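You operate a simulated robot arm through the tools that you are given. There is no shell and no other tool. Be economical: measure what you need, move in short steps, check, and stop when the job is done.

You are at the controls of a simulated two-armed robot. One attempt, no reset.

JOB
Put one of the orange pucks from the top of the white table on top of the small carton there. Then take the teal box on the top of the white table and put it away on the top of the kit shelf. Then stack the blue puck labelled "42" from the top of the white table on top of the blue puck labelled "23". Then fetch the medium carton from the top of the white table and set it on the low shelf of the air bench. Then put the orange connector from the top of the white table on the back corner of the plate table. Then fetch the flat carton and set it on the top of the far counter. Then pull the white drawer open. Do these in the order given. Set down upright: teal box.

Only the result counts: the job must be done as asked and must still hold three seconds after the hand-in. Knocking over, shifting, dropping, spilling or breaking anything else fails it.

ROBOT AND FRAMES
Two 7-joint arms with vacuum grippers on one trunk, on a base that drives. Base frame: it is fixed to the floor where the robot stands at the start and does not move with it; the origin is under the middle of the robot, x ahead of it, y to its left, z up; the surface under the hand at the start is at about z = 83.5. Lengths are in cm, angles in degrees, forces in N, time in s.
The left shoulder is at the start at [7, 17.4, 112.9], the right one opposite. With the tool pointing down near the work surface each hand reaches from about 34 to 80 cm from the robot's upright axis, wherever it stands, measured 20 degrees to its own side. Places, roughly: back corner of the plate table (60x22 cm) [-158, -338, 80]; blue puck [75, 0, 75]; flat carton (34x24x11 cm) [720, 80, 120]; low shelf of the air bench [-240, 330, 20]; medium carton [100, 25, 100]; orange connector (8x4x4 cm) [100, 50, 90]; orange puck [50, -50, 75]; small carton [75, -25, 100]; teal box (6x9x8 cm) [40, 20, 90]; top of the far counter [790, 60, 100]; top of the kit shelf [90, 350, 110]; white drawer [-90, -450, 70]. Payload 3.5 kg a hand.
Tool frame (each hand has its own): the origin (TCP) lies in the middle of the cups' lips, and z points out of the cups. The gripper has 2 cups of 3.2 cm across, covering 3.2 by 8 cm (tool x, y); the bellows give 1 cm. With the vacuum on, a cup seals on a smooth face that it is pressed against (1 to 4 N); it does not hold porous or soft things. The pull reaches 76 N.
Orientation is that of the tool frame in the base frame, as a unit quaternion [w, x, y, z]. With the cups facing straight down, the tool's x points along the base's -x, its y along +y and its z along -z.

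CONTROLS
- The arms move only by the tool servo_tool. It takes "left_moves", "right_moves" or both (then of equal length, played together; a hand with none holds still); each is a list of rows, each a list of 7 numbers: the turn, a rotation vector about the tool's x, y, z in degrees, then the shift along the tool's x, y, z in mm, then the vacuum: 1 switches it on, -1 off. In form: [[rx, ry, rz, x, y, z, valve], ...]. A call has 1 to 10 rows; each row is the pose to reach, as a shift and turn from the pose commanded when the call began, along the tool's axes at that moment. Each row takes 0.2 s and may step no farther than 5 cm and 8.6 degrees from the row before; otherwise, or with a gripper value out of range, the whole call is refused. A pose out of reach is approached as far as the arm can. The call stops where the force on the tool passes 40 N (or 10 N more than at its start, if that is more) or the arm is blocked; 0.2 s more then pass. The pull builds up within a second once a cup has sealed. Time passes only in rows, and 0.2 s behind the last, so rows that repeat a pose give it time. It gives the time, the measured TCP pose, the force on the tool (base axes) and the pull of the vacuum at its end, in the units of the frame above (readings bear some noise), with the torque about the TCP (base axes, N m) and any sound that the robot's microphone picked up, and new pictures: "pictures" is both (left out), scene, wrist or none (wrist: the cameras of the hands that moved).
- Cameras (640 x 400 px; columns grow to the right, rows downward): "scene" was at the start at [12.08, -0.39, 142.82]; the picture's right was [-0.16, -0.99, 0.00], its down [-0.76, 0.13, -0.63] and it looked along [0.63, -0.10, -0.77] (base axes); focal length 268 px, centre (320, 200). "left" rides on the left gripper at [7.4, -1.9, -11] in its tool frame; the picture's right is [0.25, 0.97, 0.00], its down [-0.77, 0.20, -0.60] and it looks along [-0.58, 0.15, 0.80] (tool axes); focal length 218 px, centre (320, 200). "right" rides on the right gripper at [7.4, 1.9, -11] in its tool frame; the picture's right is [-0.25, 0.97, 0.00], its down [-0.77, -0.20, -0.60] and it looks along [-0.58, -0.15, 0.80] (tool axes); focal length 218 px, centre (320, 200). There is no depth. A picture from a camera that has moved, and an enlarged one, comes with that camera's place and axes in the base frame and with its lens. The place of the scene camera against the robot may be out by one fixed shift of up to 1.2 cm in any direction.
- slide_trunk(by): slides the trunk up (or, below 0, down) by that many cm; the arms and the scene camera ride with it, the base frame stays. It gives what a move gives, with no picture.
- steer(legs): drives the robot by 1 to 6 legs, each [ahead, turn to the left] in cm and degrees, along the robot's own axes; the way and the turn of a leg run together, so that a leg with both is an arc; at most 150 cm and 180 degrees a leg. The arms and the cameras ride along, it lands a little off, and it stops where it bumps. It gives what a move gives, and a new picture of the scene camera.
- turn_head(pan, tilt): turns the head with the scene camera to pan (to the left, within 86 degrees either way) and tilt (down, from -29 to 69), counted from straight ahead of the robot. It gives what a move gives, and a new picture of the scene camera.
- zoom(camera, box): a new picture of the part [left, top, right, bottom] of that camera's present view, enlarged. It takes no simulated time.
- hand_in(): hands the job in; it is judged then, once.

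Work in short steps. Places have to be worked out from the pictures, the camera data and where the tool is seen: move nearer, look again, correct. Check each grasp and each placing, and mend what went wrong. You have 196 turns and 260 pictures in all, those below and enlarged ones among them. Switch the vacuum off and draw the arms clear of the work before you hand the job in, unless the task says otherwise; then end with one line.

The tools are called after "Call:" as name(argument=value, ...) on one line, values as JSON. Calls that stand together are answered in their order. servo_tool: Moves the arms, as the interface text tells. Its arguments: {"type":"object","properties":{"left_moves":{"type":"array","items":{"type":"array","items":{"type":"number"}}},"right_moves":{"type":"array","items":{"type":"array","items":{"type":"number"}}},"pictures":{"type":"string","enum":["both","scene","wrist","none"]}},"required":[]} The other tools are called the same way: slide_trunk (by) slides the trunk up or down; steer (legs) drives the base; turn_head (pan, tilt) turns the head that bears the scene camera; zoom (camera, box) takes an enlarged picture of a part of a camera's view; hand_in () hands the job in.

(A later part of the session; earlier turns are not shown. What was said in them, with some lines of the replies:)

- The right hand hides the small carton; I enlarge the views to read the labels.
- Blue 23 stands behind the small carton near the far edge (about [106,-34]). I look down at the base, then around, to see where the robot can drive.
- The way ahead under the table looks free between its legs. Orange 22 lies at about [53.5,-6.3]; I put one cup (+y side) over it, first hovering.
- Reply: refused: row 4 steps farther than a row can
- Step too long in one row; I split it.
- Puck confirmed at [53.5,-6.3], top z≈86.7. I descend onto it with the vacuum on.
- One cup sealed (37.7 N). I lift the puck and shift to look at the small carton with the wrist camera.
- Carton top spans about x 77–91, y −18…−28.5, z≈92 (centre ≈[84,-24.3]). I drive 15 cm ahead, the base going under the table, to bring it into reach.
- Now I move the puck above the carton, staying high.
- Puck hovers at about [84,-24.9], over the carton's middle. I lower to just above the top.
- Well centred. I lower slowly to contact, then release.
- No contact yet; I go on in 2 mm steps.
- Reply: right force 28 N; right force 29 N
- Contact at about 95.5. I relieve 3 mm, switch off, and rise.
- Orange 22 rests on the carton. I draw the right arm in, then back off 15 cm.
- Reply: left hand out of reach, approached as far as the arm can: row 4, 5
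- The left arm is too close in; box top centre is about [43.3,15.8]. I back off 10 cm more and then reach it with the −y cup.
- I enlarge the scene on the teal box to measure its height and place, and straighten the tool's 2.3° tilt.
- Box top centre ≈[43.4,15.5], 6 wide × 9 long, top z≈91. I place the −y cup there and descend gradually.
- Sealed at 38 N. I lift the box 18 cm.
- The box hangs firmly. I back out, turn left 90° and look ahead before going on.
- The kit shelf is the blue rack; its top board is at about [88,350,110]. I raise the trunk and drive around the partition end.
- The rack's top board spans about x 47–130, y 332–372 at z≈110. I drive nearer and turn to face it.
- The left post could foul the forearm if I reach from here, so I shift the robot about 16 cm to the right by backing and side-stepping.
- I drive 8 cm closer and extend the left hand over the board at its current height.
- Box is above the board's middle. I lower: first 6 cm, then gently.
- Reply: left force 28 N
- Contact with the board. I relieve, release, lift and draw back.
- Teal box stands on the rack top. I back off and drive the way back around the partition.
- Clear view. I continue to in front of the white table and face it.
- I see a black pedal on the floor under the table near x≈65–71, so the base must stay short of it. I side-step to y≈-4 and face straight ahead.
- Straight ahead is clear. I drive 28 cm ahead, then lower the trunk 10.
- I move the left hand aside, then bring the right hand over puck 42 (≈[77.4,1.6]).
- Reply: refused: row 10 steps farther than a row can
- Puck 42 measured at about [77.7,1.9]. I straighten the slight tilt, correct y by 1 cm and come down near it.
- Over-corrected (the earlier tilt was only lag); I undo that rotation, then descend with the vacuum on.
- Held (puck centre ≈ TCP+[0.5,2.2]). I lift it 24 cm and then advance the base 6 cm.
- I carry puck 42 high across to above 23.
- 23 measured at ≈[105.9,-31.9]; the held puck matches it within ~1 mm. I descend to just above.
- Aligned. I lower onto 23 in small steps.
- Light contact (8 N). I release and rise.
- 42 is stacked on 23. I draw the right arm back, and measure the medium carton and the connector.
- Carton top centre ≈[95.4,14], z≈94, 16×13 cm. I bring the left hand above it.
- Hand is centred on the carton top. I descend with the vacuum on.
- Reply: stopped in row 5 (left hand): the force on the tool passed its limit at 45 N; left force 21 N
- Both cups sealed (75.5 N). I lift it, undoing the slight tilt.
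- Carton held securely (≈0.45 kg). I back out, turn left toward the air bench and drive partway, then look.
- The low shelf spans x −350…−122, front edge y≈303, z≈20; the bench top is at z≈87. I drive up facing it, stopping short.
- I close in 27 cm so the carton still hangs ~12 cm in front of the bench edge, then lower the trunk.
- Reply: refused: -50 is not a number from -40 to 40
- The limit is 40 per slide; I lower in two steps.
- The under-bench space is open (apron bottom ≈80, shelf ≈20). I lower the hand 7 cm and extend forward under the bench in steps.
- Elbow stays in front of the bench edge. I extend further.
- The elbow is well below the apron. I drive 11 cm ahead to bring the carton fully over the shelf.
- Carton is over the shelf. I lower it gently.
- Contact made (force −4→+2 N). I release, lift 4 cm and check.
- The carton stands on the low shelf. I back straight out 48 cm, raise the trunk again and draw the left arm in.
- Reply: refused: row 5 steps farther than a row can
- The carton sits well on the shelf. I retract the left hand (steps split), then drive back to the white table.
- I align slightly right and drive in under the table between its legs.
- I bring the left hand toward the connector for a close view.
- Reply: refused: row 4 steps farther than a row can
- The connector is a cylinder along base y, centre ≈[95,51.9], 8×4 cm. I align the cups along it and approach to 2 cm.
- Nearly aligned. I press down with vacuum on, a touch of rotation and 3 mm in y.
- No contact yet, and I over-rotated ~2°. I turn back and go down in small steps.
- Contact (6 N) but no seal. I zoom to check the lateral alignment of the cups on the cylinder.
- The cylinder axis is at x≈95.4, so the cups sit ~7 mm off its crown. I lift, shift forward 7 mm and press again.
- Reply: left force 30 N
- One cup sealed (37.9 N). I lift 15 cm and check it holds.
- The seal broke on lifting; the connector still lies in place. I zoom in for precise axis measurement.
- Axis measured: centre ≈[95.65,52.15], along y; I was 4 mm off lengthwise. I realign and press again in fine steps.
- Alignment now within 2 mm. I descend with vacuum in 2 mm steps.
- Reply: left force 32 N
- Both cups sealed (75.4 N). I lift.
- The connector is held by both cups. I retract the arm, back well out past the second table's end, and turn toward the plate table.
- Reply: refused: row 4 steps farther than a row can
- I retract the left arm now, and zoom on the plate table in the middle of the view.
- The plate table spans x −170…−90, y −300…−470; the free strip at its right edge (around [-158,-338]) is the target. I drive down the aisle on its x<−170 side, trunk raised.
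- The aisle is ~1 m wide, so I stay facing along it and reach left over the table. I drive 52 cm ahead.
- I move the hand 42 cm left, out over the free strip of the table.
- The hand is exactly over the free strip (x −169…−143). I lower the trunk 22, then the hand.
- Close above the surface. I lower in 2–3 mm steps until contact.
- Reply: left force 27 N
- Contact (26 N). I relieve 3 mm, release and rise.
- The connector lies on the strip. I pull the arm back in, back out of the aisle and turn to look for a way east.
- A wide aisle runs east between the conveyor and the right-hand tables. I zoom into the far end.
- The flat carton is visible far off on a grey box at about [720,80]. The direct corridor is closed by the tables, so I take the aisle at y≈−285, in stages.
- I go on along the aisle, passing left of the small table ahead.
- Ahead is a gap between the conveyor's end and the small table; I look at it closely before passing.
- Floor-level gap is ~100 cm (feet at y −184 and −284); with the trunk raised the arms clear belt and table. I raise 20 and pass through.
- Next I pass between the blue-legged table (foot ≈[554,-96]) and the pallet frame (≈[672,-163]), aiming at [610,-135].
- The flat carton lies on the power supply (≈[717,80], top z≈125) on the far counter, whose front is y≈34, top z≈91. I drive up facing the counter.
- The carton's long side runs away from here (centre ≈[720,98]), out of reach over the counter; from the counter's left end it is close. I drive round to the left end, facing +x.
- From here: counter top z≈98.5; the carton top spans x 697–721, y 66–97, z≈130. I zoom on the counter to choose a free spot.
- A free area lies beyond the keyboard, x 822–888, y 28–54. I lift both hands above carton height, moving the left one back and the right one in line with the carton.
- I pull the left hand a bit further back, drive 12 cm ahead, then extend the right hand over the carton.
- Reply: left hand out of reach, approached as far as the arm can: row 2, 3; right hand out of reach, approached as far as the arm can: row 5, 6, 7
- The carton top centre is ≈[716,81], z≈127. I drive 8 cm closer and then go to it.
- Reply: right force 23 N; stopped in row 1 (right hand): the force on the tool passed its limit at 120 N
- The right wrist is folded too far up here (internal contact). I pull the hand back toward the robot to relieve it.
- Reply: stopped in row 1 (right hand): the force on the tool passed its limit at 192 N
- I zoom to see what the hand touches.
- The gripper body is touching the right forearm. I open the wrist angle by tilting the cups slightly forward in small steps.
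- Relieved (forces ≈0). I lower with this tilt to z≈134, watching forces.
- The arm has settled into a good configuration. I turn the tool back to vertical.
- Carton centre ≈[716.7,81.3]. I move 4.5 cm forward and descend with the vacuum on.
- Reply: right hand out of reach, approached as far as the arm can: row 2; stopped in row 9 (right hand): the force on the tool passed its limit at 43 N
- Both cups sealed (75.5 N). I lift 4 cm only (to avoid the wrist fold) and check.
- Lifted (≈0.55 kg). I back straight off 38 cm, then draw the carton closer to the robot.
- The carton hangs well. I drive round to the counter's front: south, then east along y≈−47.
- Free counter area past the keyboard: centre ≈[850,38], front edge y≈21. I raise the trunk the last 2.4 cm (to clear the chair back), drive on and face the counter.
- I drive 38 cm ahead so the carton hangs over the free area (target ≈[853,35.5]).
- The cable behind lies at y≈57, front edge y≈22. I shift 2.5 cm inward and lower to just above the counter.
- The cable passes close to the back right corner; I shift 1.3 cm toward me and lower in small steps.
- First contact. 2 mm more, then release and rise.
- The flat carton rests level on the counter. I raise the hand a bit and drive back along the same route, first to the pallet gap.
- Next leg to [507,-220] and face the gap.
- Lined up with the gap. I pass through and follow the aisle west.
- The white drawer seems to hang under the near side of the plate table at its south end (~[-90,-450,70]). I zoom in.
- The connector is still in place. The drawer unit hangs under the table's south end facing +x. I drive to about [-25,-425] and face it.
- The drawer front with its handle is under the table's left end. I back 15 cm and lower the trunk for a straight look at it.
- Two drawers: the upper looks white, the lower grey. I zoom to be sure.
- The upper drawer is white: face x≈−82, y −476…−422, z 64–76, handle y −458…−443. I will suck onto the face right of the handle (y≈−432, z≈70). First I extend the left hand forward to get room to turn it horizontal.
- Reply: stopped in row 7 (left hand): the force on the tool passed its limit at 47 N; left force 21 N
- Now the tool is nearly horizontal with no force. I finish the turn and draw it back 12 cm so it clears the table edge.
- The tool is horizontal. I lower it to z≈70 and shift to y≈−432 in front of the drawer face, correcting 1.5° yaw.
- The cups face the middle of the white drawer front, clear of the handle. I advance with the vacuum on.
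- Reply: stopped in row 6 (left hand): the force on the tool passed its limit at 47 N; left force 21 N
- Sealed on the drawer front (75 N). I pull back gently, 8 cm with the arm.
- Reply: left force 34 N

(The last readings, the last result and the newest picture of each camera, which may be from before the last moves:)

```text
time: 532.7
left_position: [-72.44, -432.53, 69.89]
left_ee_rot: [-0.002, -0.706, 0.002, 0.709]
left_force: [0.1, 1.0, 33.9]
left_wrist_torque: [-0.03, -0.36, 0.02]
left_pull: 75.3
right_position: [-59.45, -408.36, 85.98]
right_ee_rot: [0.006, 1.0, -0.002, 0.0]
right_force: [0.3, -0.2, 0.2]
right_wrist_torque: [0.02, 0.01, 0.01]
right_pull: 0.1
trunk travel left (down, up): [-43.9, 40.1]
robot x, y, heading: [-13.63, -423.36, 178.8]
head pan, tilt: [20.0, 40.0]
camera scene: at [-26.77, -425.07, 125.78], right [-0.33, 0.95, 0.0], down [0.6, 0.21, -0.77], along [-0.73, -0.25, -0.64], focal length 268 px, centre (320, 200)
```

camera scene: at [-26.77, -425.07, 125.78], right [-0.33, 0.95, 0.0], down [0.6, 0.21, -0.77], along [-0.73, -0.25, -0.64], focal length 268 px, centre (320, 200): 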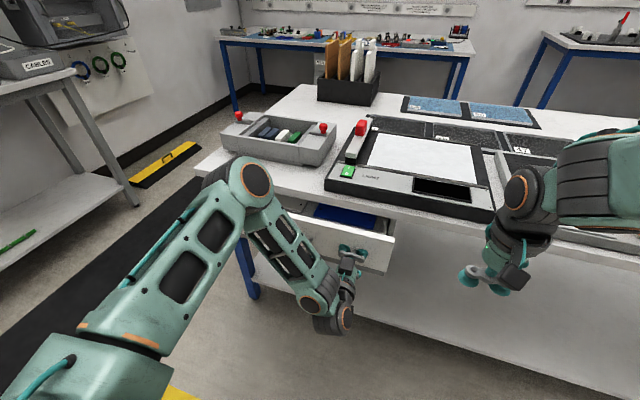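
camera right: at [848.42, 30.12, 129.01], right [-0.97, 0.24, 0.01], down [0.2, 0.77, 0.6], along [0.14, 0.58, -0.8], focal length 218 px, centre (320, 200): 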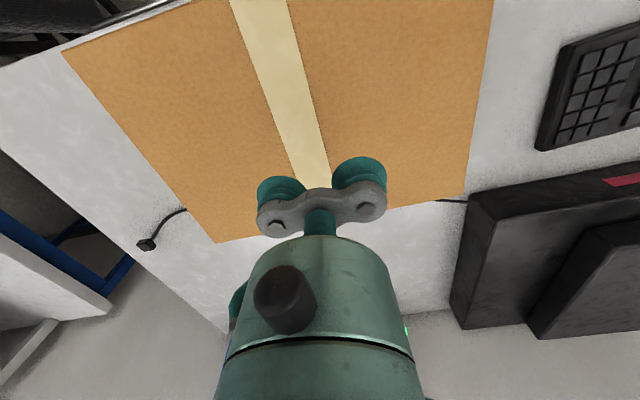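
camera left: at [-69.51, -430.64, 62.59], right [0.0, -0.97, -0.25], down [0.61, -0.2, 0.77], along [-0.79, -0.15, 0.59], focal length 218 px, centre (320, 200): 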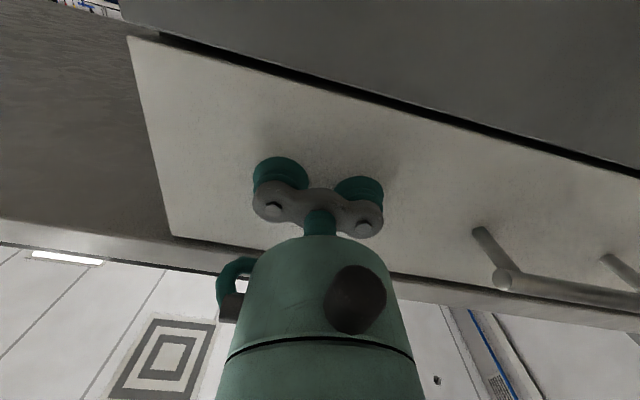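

The drawer slides out. I relieve the vertical load by 3 mm and pull on by backing the base 12 cm.

Call:
servo_tool(left_moves=[[0, 0, 0, -2, 0, -5, 1], [0, 0, 0, -4, 0, -10, 1], [0, 0, 0, -4, 0, -20, 1], [0, 0, 0, -4, 0, -20, 1]], pictures="none")

Call:
steer(legs=[[-6, 0], [-6, 0]])

```text
time: 533.7
left_position: [-70.5, -432.56, 69.92]
left_ee_rot: [0.003, 0.708, -0.002, -0.706]
left_force: [1.3, 4.7, 0.5]
left_wrist_torque: [0.86, 0.15, 0.15]
left_pull: 75.8
right_position: [-59.89, -408.31, 85.8]
right_ee_rot: [0.006, 1.0, -0.001, 0.001]
right_force: [-0.2, -0.6, -0.2]
right_wrist_torque: [-0.02, -0.03, -0.02]
right_pull: 0.0
trunk travel left (down, up): [-43.9, 40.1]
robot x, y, heading: [-13.79, -423.48, 179.2]
head pan, tilt: [20.0, 40.0]
```

```text
time: 535.2
left_position: [-58.62, -432.48, 69.99]
left_ee_rot: [0.002, 0.708, -0.004, -0.707]
left_force: [2.4, 29.2, -15.5]
left_wrist_torque: [-0.06, 0.16, 0.83]
left_pull: 75.5
right_position: [-48.16, -408.4, 85.73]
right_ee_rot: [0.008, 1.0, -0.002, 0.001]
right_force: [-0.5, 0.2, -0.3]
right_wrist_torque: [-0.01, 0.02, 0.01]
right_pull: 0.0
trunk travel left (down, up): [-43.9, 40.1]
robot x, y, heading: [-1.58, -423.66, 178.9]
head pan, tilt: [20.0, 40.0]
camera scene: at [-15.36, -425.01, 125.72], right [-0.33, 0.95, 0.0], down [0.61, 0.21, -0.77], along [-0.72, -0.25, -0.64], focal length 268 px, centre (320, 200)
```

scene: 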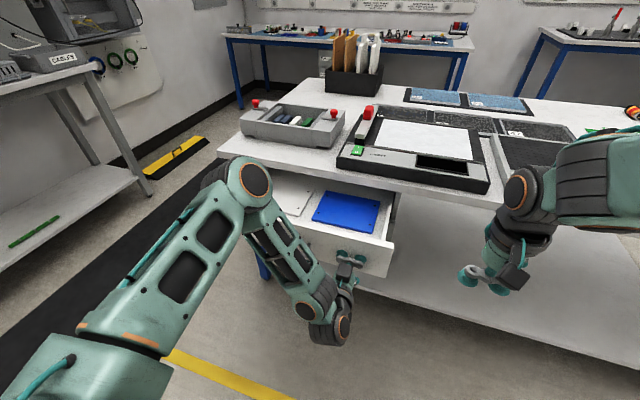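

Drawer is ~22 cm open. I relieve the side load and pull 5 cm more with the arm to see whether it reaches its stop.

Call:
servo_tool(left_moves=[[0, 0, 0, 0, -2, 0, 1], [0, 0, 0, 0, -3, -5, 1], [0, 0, 0, 0, -3, -15, 1], [0, 0, 0, 0, -3, -25, 1], [0, 0, 0, 0, -3, -35, 1], [0, 0, 0, 0, -3, -45, 1], [0, 0, 0, 0, -3, -55, 1], [0, 0, 0, 0, -3, -55, 1]], pictures="scene")

```text
time: 537.0
left_position: [-53.15, -432.63, 70.04]
left_ee_rot: [0.002, 0.708, -0.002, -0.706]
left_force: [1.1, -8.6, -7.4]
left_wrist_torque: [-0.72, 0.08, 0.02]
left_pull: 75.7
right_position: [-47.94, -408.67, 85.66]
right_ee_rot: [0.005, 1.0, -0.001, 0.001]
right_force: [-0.5, 0.0, 0.1]
right_wrist_torque: [0.02, 0.0, 0.05]
right_pull: 0.0
trunk travel left (down, up): [-43.9, 40.1]
robot x, y, heading: [-1.67, -423.32, 179.0]
head pan, tilt: [20.0, 40.0]
camera scene: at [-15.36, -425.44, 125.71], right [-0.33, 0.95, 0.0], down [0.61, 0.21, -0.77], along [-0.72, -0.25, -0.64], focal length 268 px, centre (320, 200)
```

scene: 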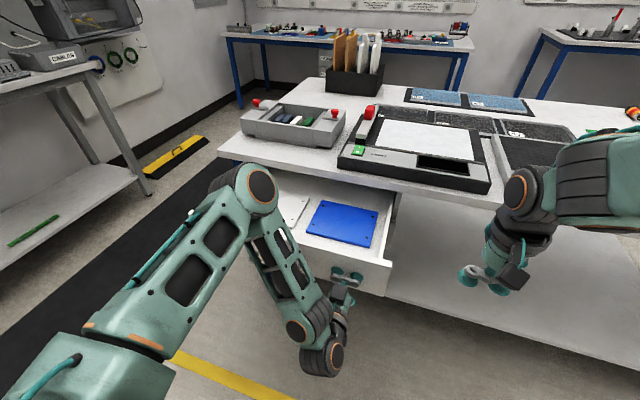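

27 cm open without hitting a stop. I back the base another 5 cm.

Call:
steer(legs=[[-5, 0]])

```text
time: 537.9
left_position: [-48.17, -432.52, 69.96]
left_ee_rot: [0.0, 0.708, -0.003, -0.706]
left_force: [-0.6, -3.8, -13.7]
left_wrist_torque: [0.61, 0.12, 0.22]
left_pull: 75.1
right_position: [-42.96, -408.66, 85.81]
right_ee_rot: [0.006, 1.0, -0.002, 0.001]
right_force: [-0.9, 0.5, 0.5]
right_wrist_torque: [0.0, 0.01, -0.01]
right_pull: 0.1
trunk travel left (down, up): [-43.9, 40.1]
robot x, y, heading: [3.25, -423.41, 179.0]
head pan, tilt: [20.0, 40.0]
camera scene: at [-10.31, -425.48, 125.71], right [-0.32, 0.95, 0.0], down [0.61, 0.21, -0.77], along [-0.72, -0.25, -0.64], focal length 268 px, centre (320, 200)
```

scene: 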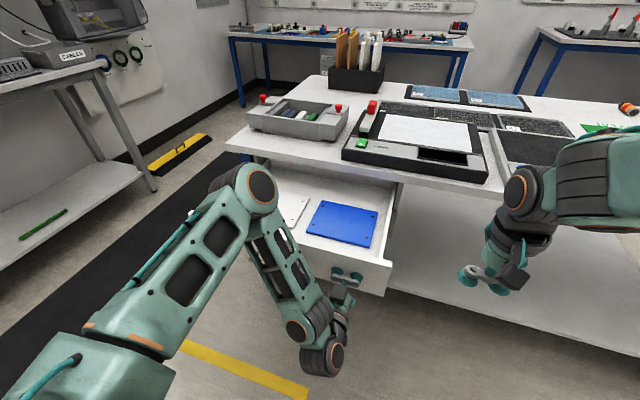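

32 cm open — plainly open. I switch off the vacuum and draw the hand back, then up.

Call:
servo_tool(left_moves=[[0, 0, 0, 0, 0, 0, -1], [0, 0, 0, 0, 0, 0, -1], [0, 0, 0, 0, 0, 0, -1], [0, 0, 0, 0, 0, 0, -1], [0, 0, 0, 0, 0, 0, -1], [0, 0, 0, 0, 0, -5, -1], [0, 0, 0, 0, 0, -15, -1], [0, 0, 0, 0, 0, -30, -1], [0, 0, 0, 0, 0, -45, -1], [0, 0, 0, 0, 0, -45, -1]], pictures="both")

```text
time: 540.1
left_position: [-47.67, -432.48, 70.06]
left_ee_rot: [0.001, 0.708, -0.002, -0.706]
left_force: [0.0, -0.9, 0.6]
left_wrist_torque: [0.04, -0.03, -0.02]
left_pull: 0.2
left hand out of reach, approached as far as the arm can: row 7, 8, 9, 10
right_position: [-42.99, -408.53, 85.84]
right_ee_rot: [0.005, 1.0, -0.002, 0.001]
right_force: [-0.1, 0.6, -0.5]
right_wrist_torque: [0.02, 0.03, 0.01]
right_pull: 0.0
trunk travel left (down, up): [-43.9, 40.1]
robot x, y, heading: [3.01, -423.58, 179.0]
head pan, tilt: [20.0, 40.0]
camera scene: at [-10.33, -425.41, 125.72], right [-0.32, 0.95, 0.0], down [0.61, 0.21, -0.77], along [-0.72, -0.25, -0.64], focal length 268 px, centre (320, 200)
camera left: at [-36.65, -430.59, 62.75], right [0.0, -0.97, -0.25], down [0.6, -0.2, 0.77], along [-0.8, -0.15, 0.58], focal length 218 px, centre (320, 200)
```

scene: 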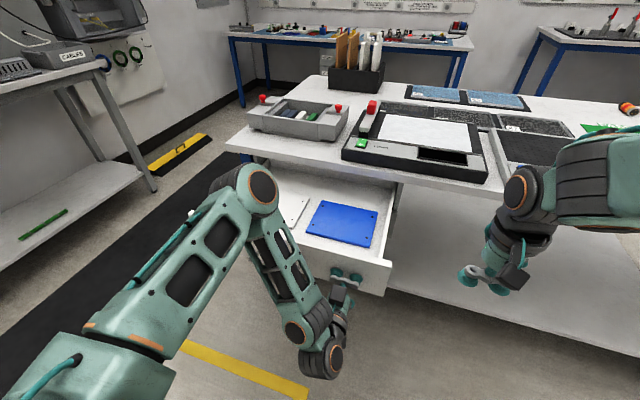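
left: 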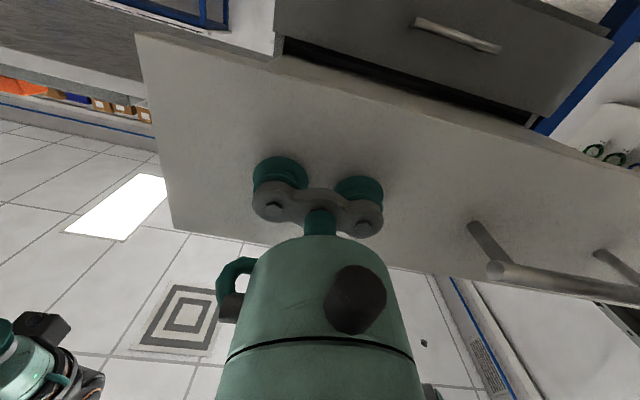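

Vacuum is off; the arm cannot fold further, so I back the base 6 cm to clear the drawer.

Call:
steer(legs=[[-6, 0]])

Call:
servo_tool(left_moves=[[0, 0, 0, -40, 0, 0, -1], [0, 0, 0, -80, 0, 0, -1], [0, 0, 0, -120, 0, 0, -1], [0, 0, 0, -160, 0, 0, -1], [0, 0, 0, -200, 0, 0, -1]], pictures="scene")

```text
time: 541.1
left_position: [-41.31, -432.68, 70.04]
left_ee_rot: [0.001, 0.708, -0.003, -0.707]
left_force: [0.5, 0.9, -0.2]
left_wrist_torque: [-0.01, -0.03, 0.03]
left_pull: 0.0
right_position: [-36.72, -408.79, 85.74]
right_ee_rot: [0.006, 1.0, -0.002, 0.0]
right_force: [0.3, -0.2, 0.1]
right_wrist_torque: [0.03, 0.01, -0.02]
right_pull: 0.2
trunk travel left (down, up): [-43.9, 40.1]
robot x, y, heading: [9.43, -423.83, 178.9]
head pan, tilt: [20.0, 40.0]
camera scene: at [-3.97, -425.53, 125.74], right [-0.33, 0.95, 0.0], down [0.61, 0.21, -0.77], along [-0.73, -0.25, -0.64], focal length 268 px, centre (320, 200)
```

scene: 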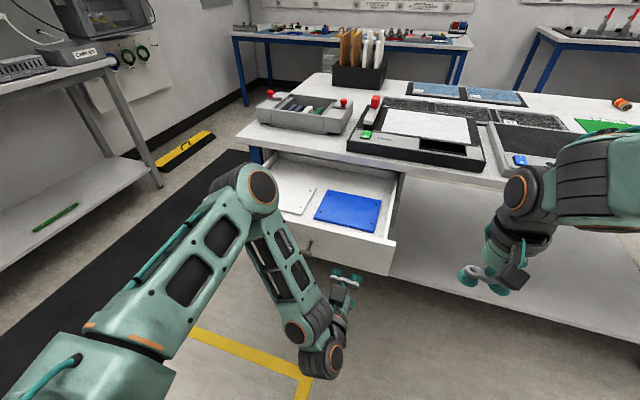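

```text
time: 542.3
left_position: [-41.17, -432.8, 90.27]
left_ee_rot: [0.002, 0.708, -0.003, -0.706]
left_force: [0.5, 0.2, -0.3]
left_wrist_torque: [0.01, -0.01, -0.01]
left_pull: 0.0
right_position: [-36.79, -408.81, 85.81]
right_ee_rot: [0.006, 1.0, -0.002, 0.001]
right_force: [0.6, -0.3, -0.2]
right_wrist_torque: [0.0, -0.01, 0.02]
right_pull: 0.1
trunk travel left (down, up): [-43.9, 40.1]
robot x, y, heading: [9.77, -423.58, 179.1]
head pan, tilt: [20.0, 40.0]
camera scene: at [-4.1, -425.55, 125.72], right [-0.33, 0.95, 0.0], down [0.61, 0.21, -0.77], along [-0.72, -0.25, -0.64], focal length 268 px, centre (320, 200)
```

scene: 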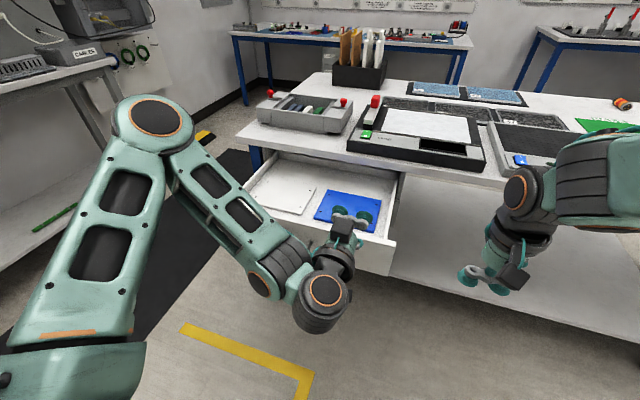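

The drawer stays wide open, both vacuums are off and the arms are clear of the work. I hand in.

Call:
hand_in()

```text
The job is handed in.
```

I did all seven tasks in the order given and handed the job in; the result has not been reported back to me. Both vacuums are off, the arms are clear, and the white drawer stands about 32 cm open.
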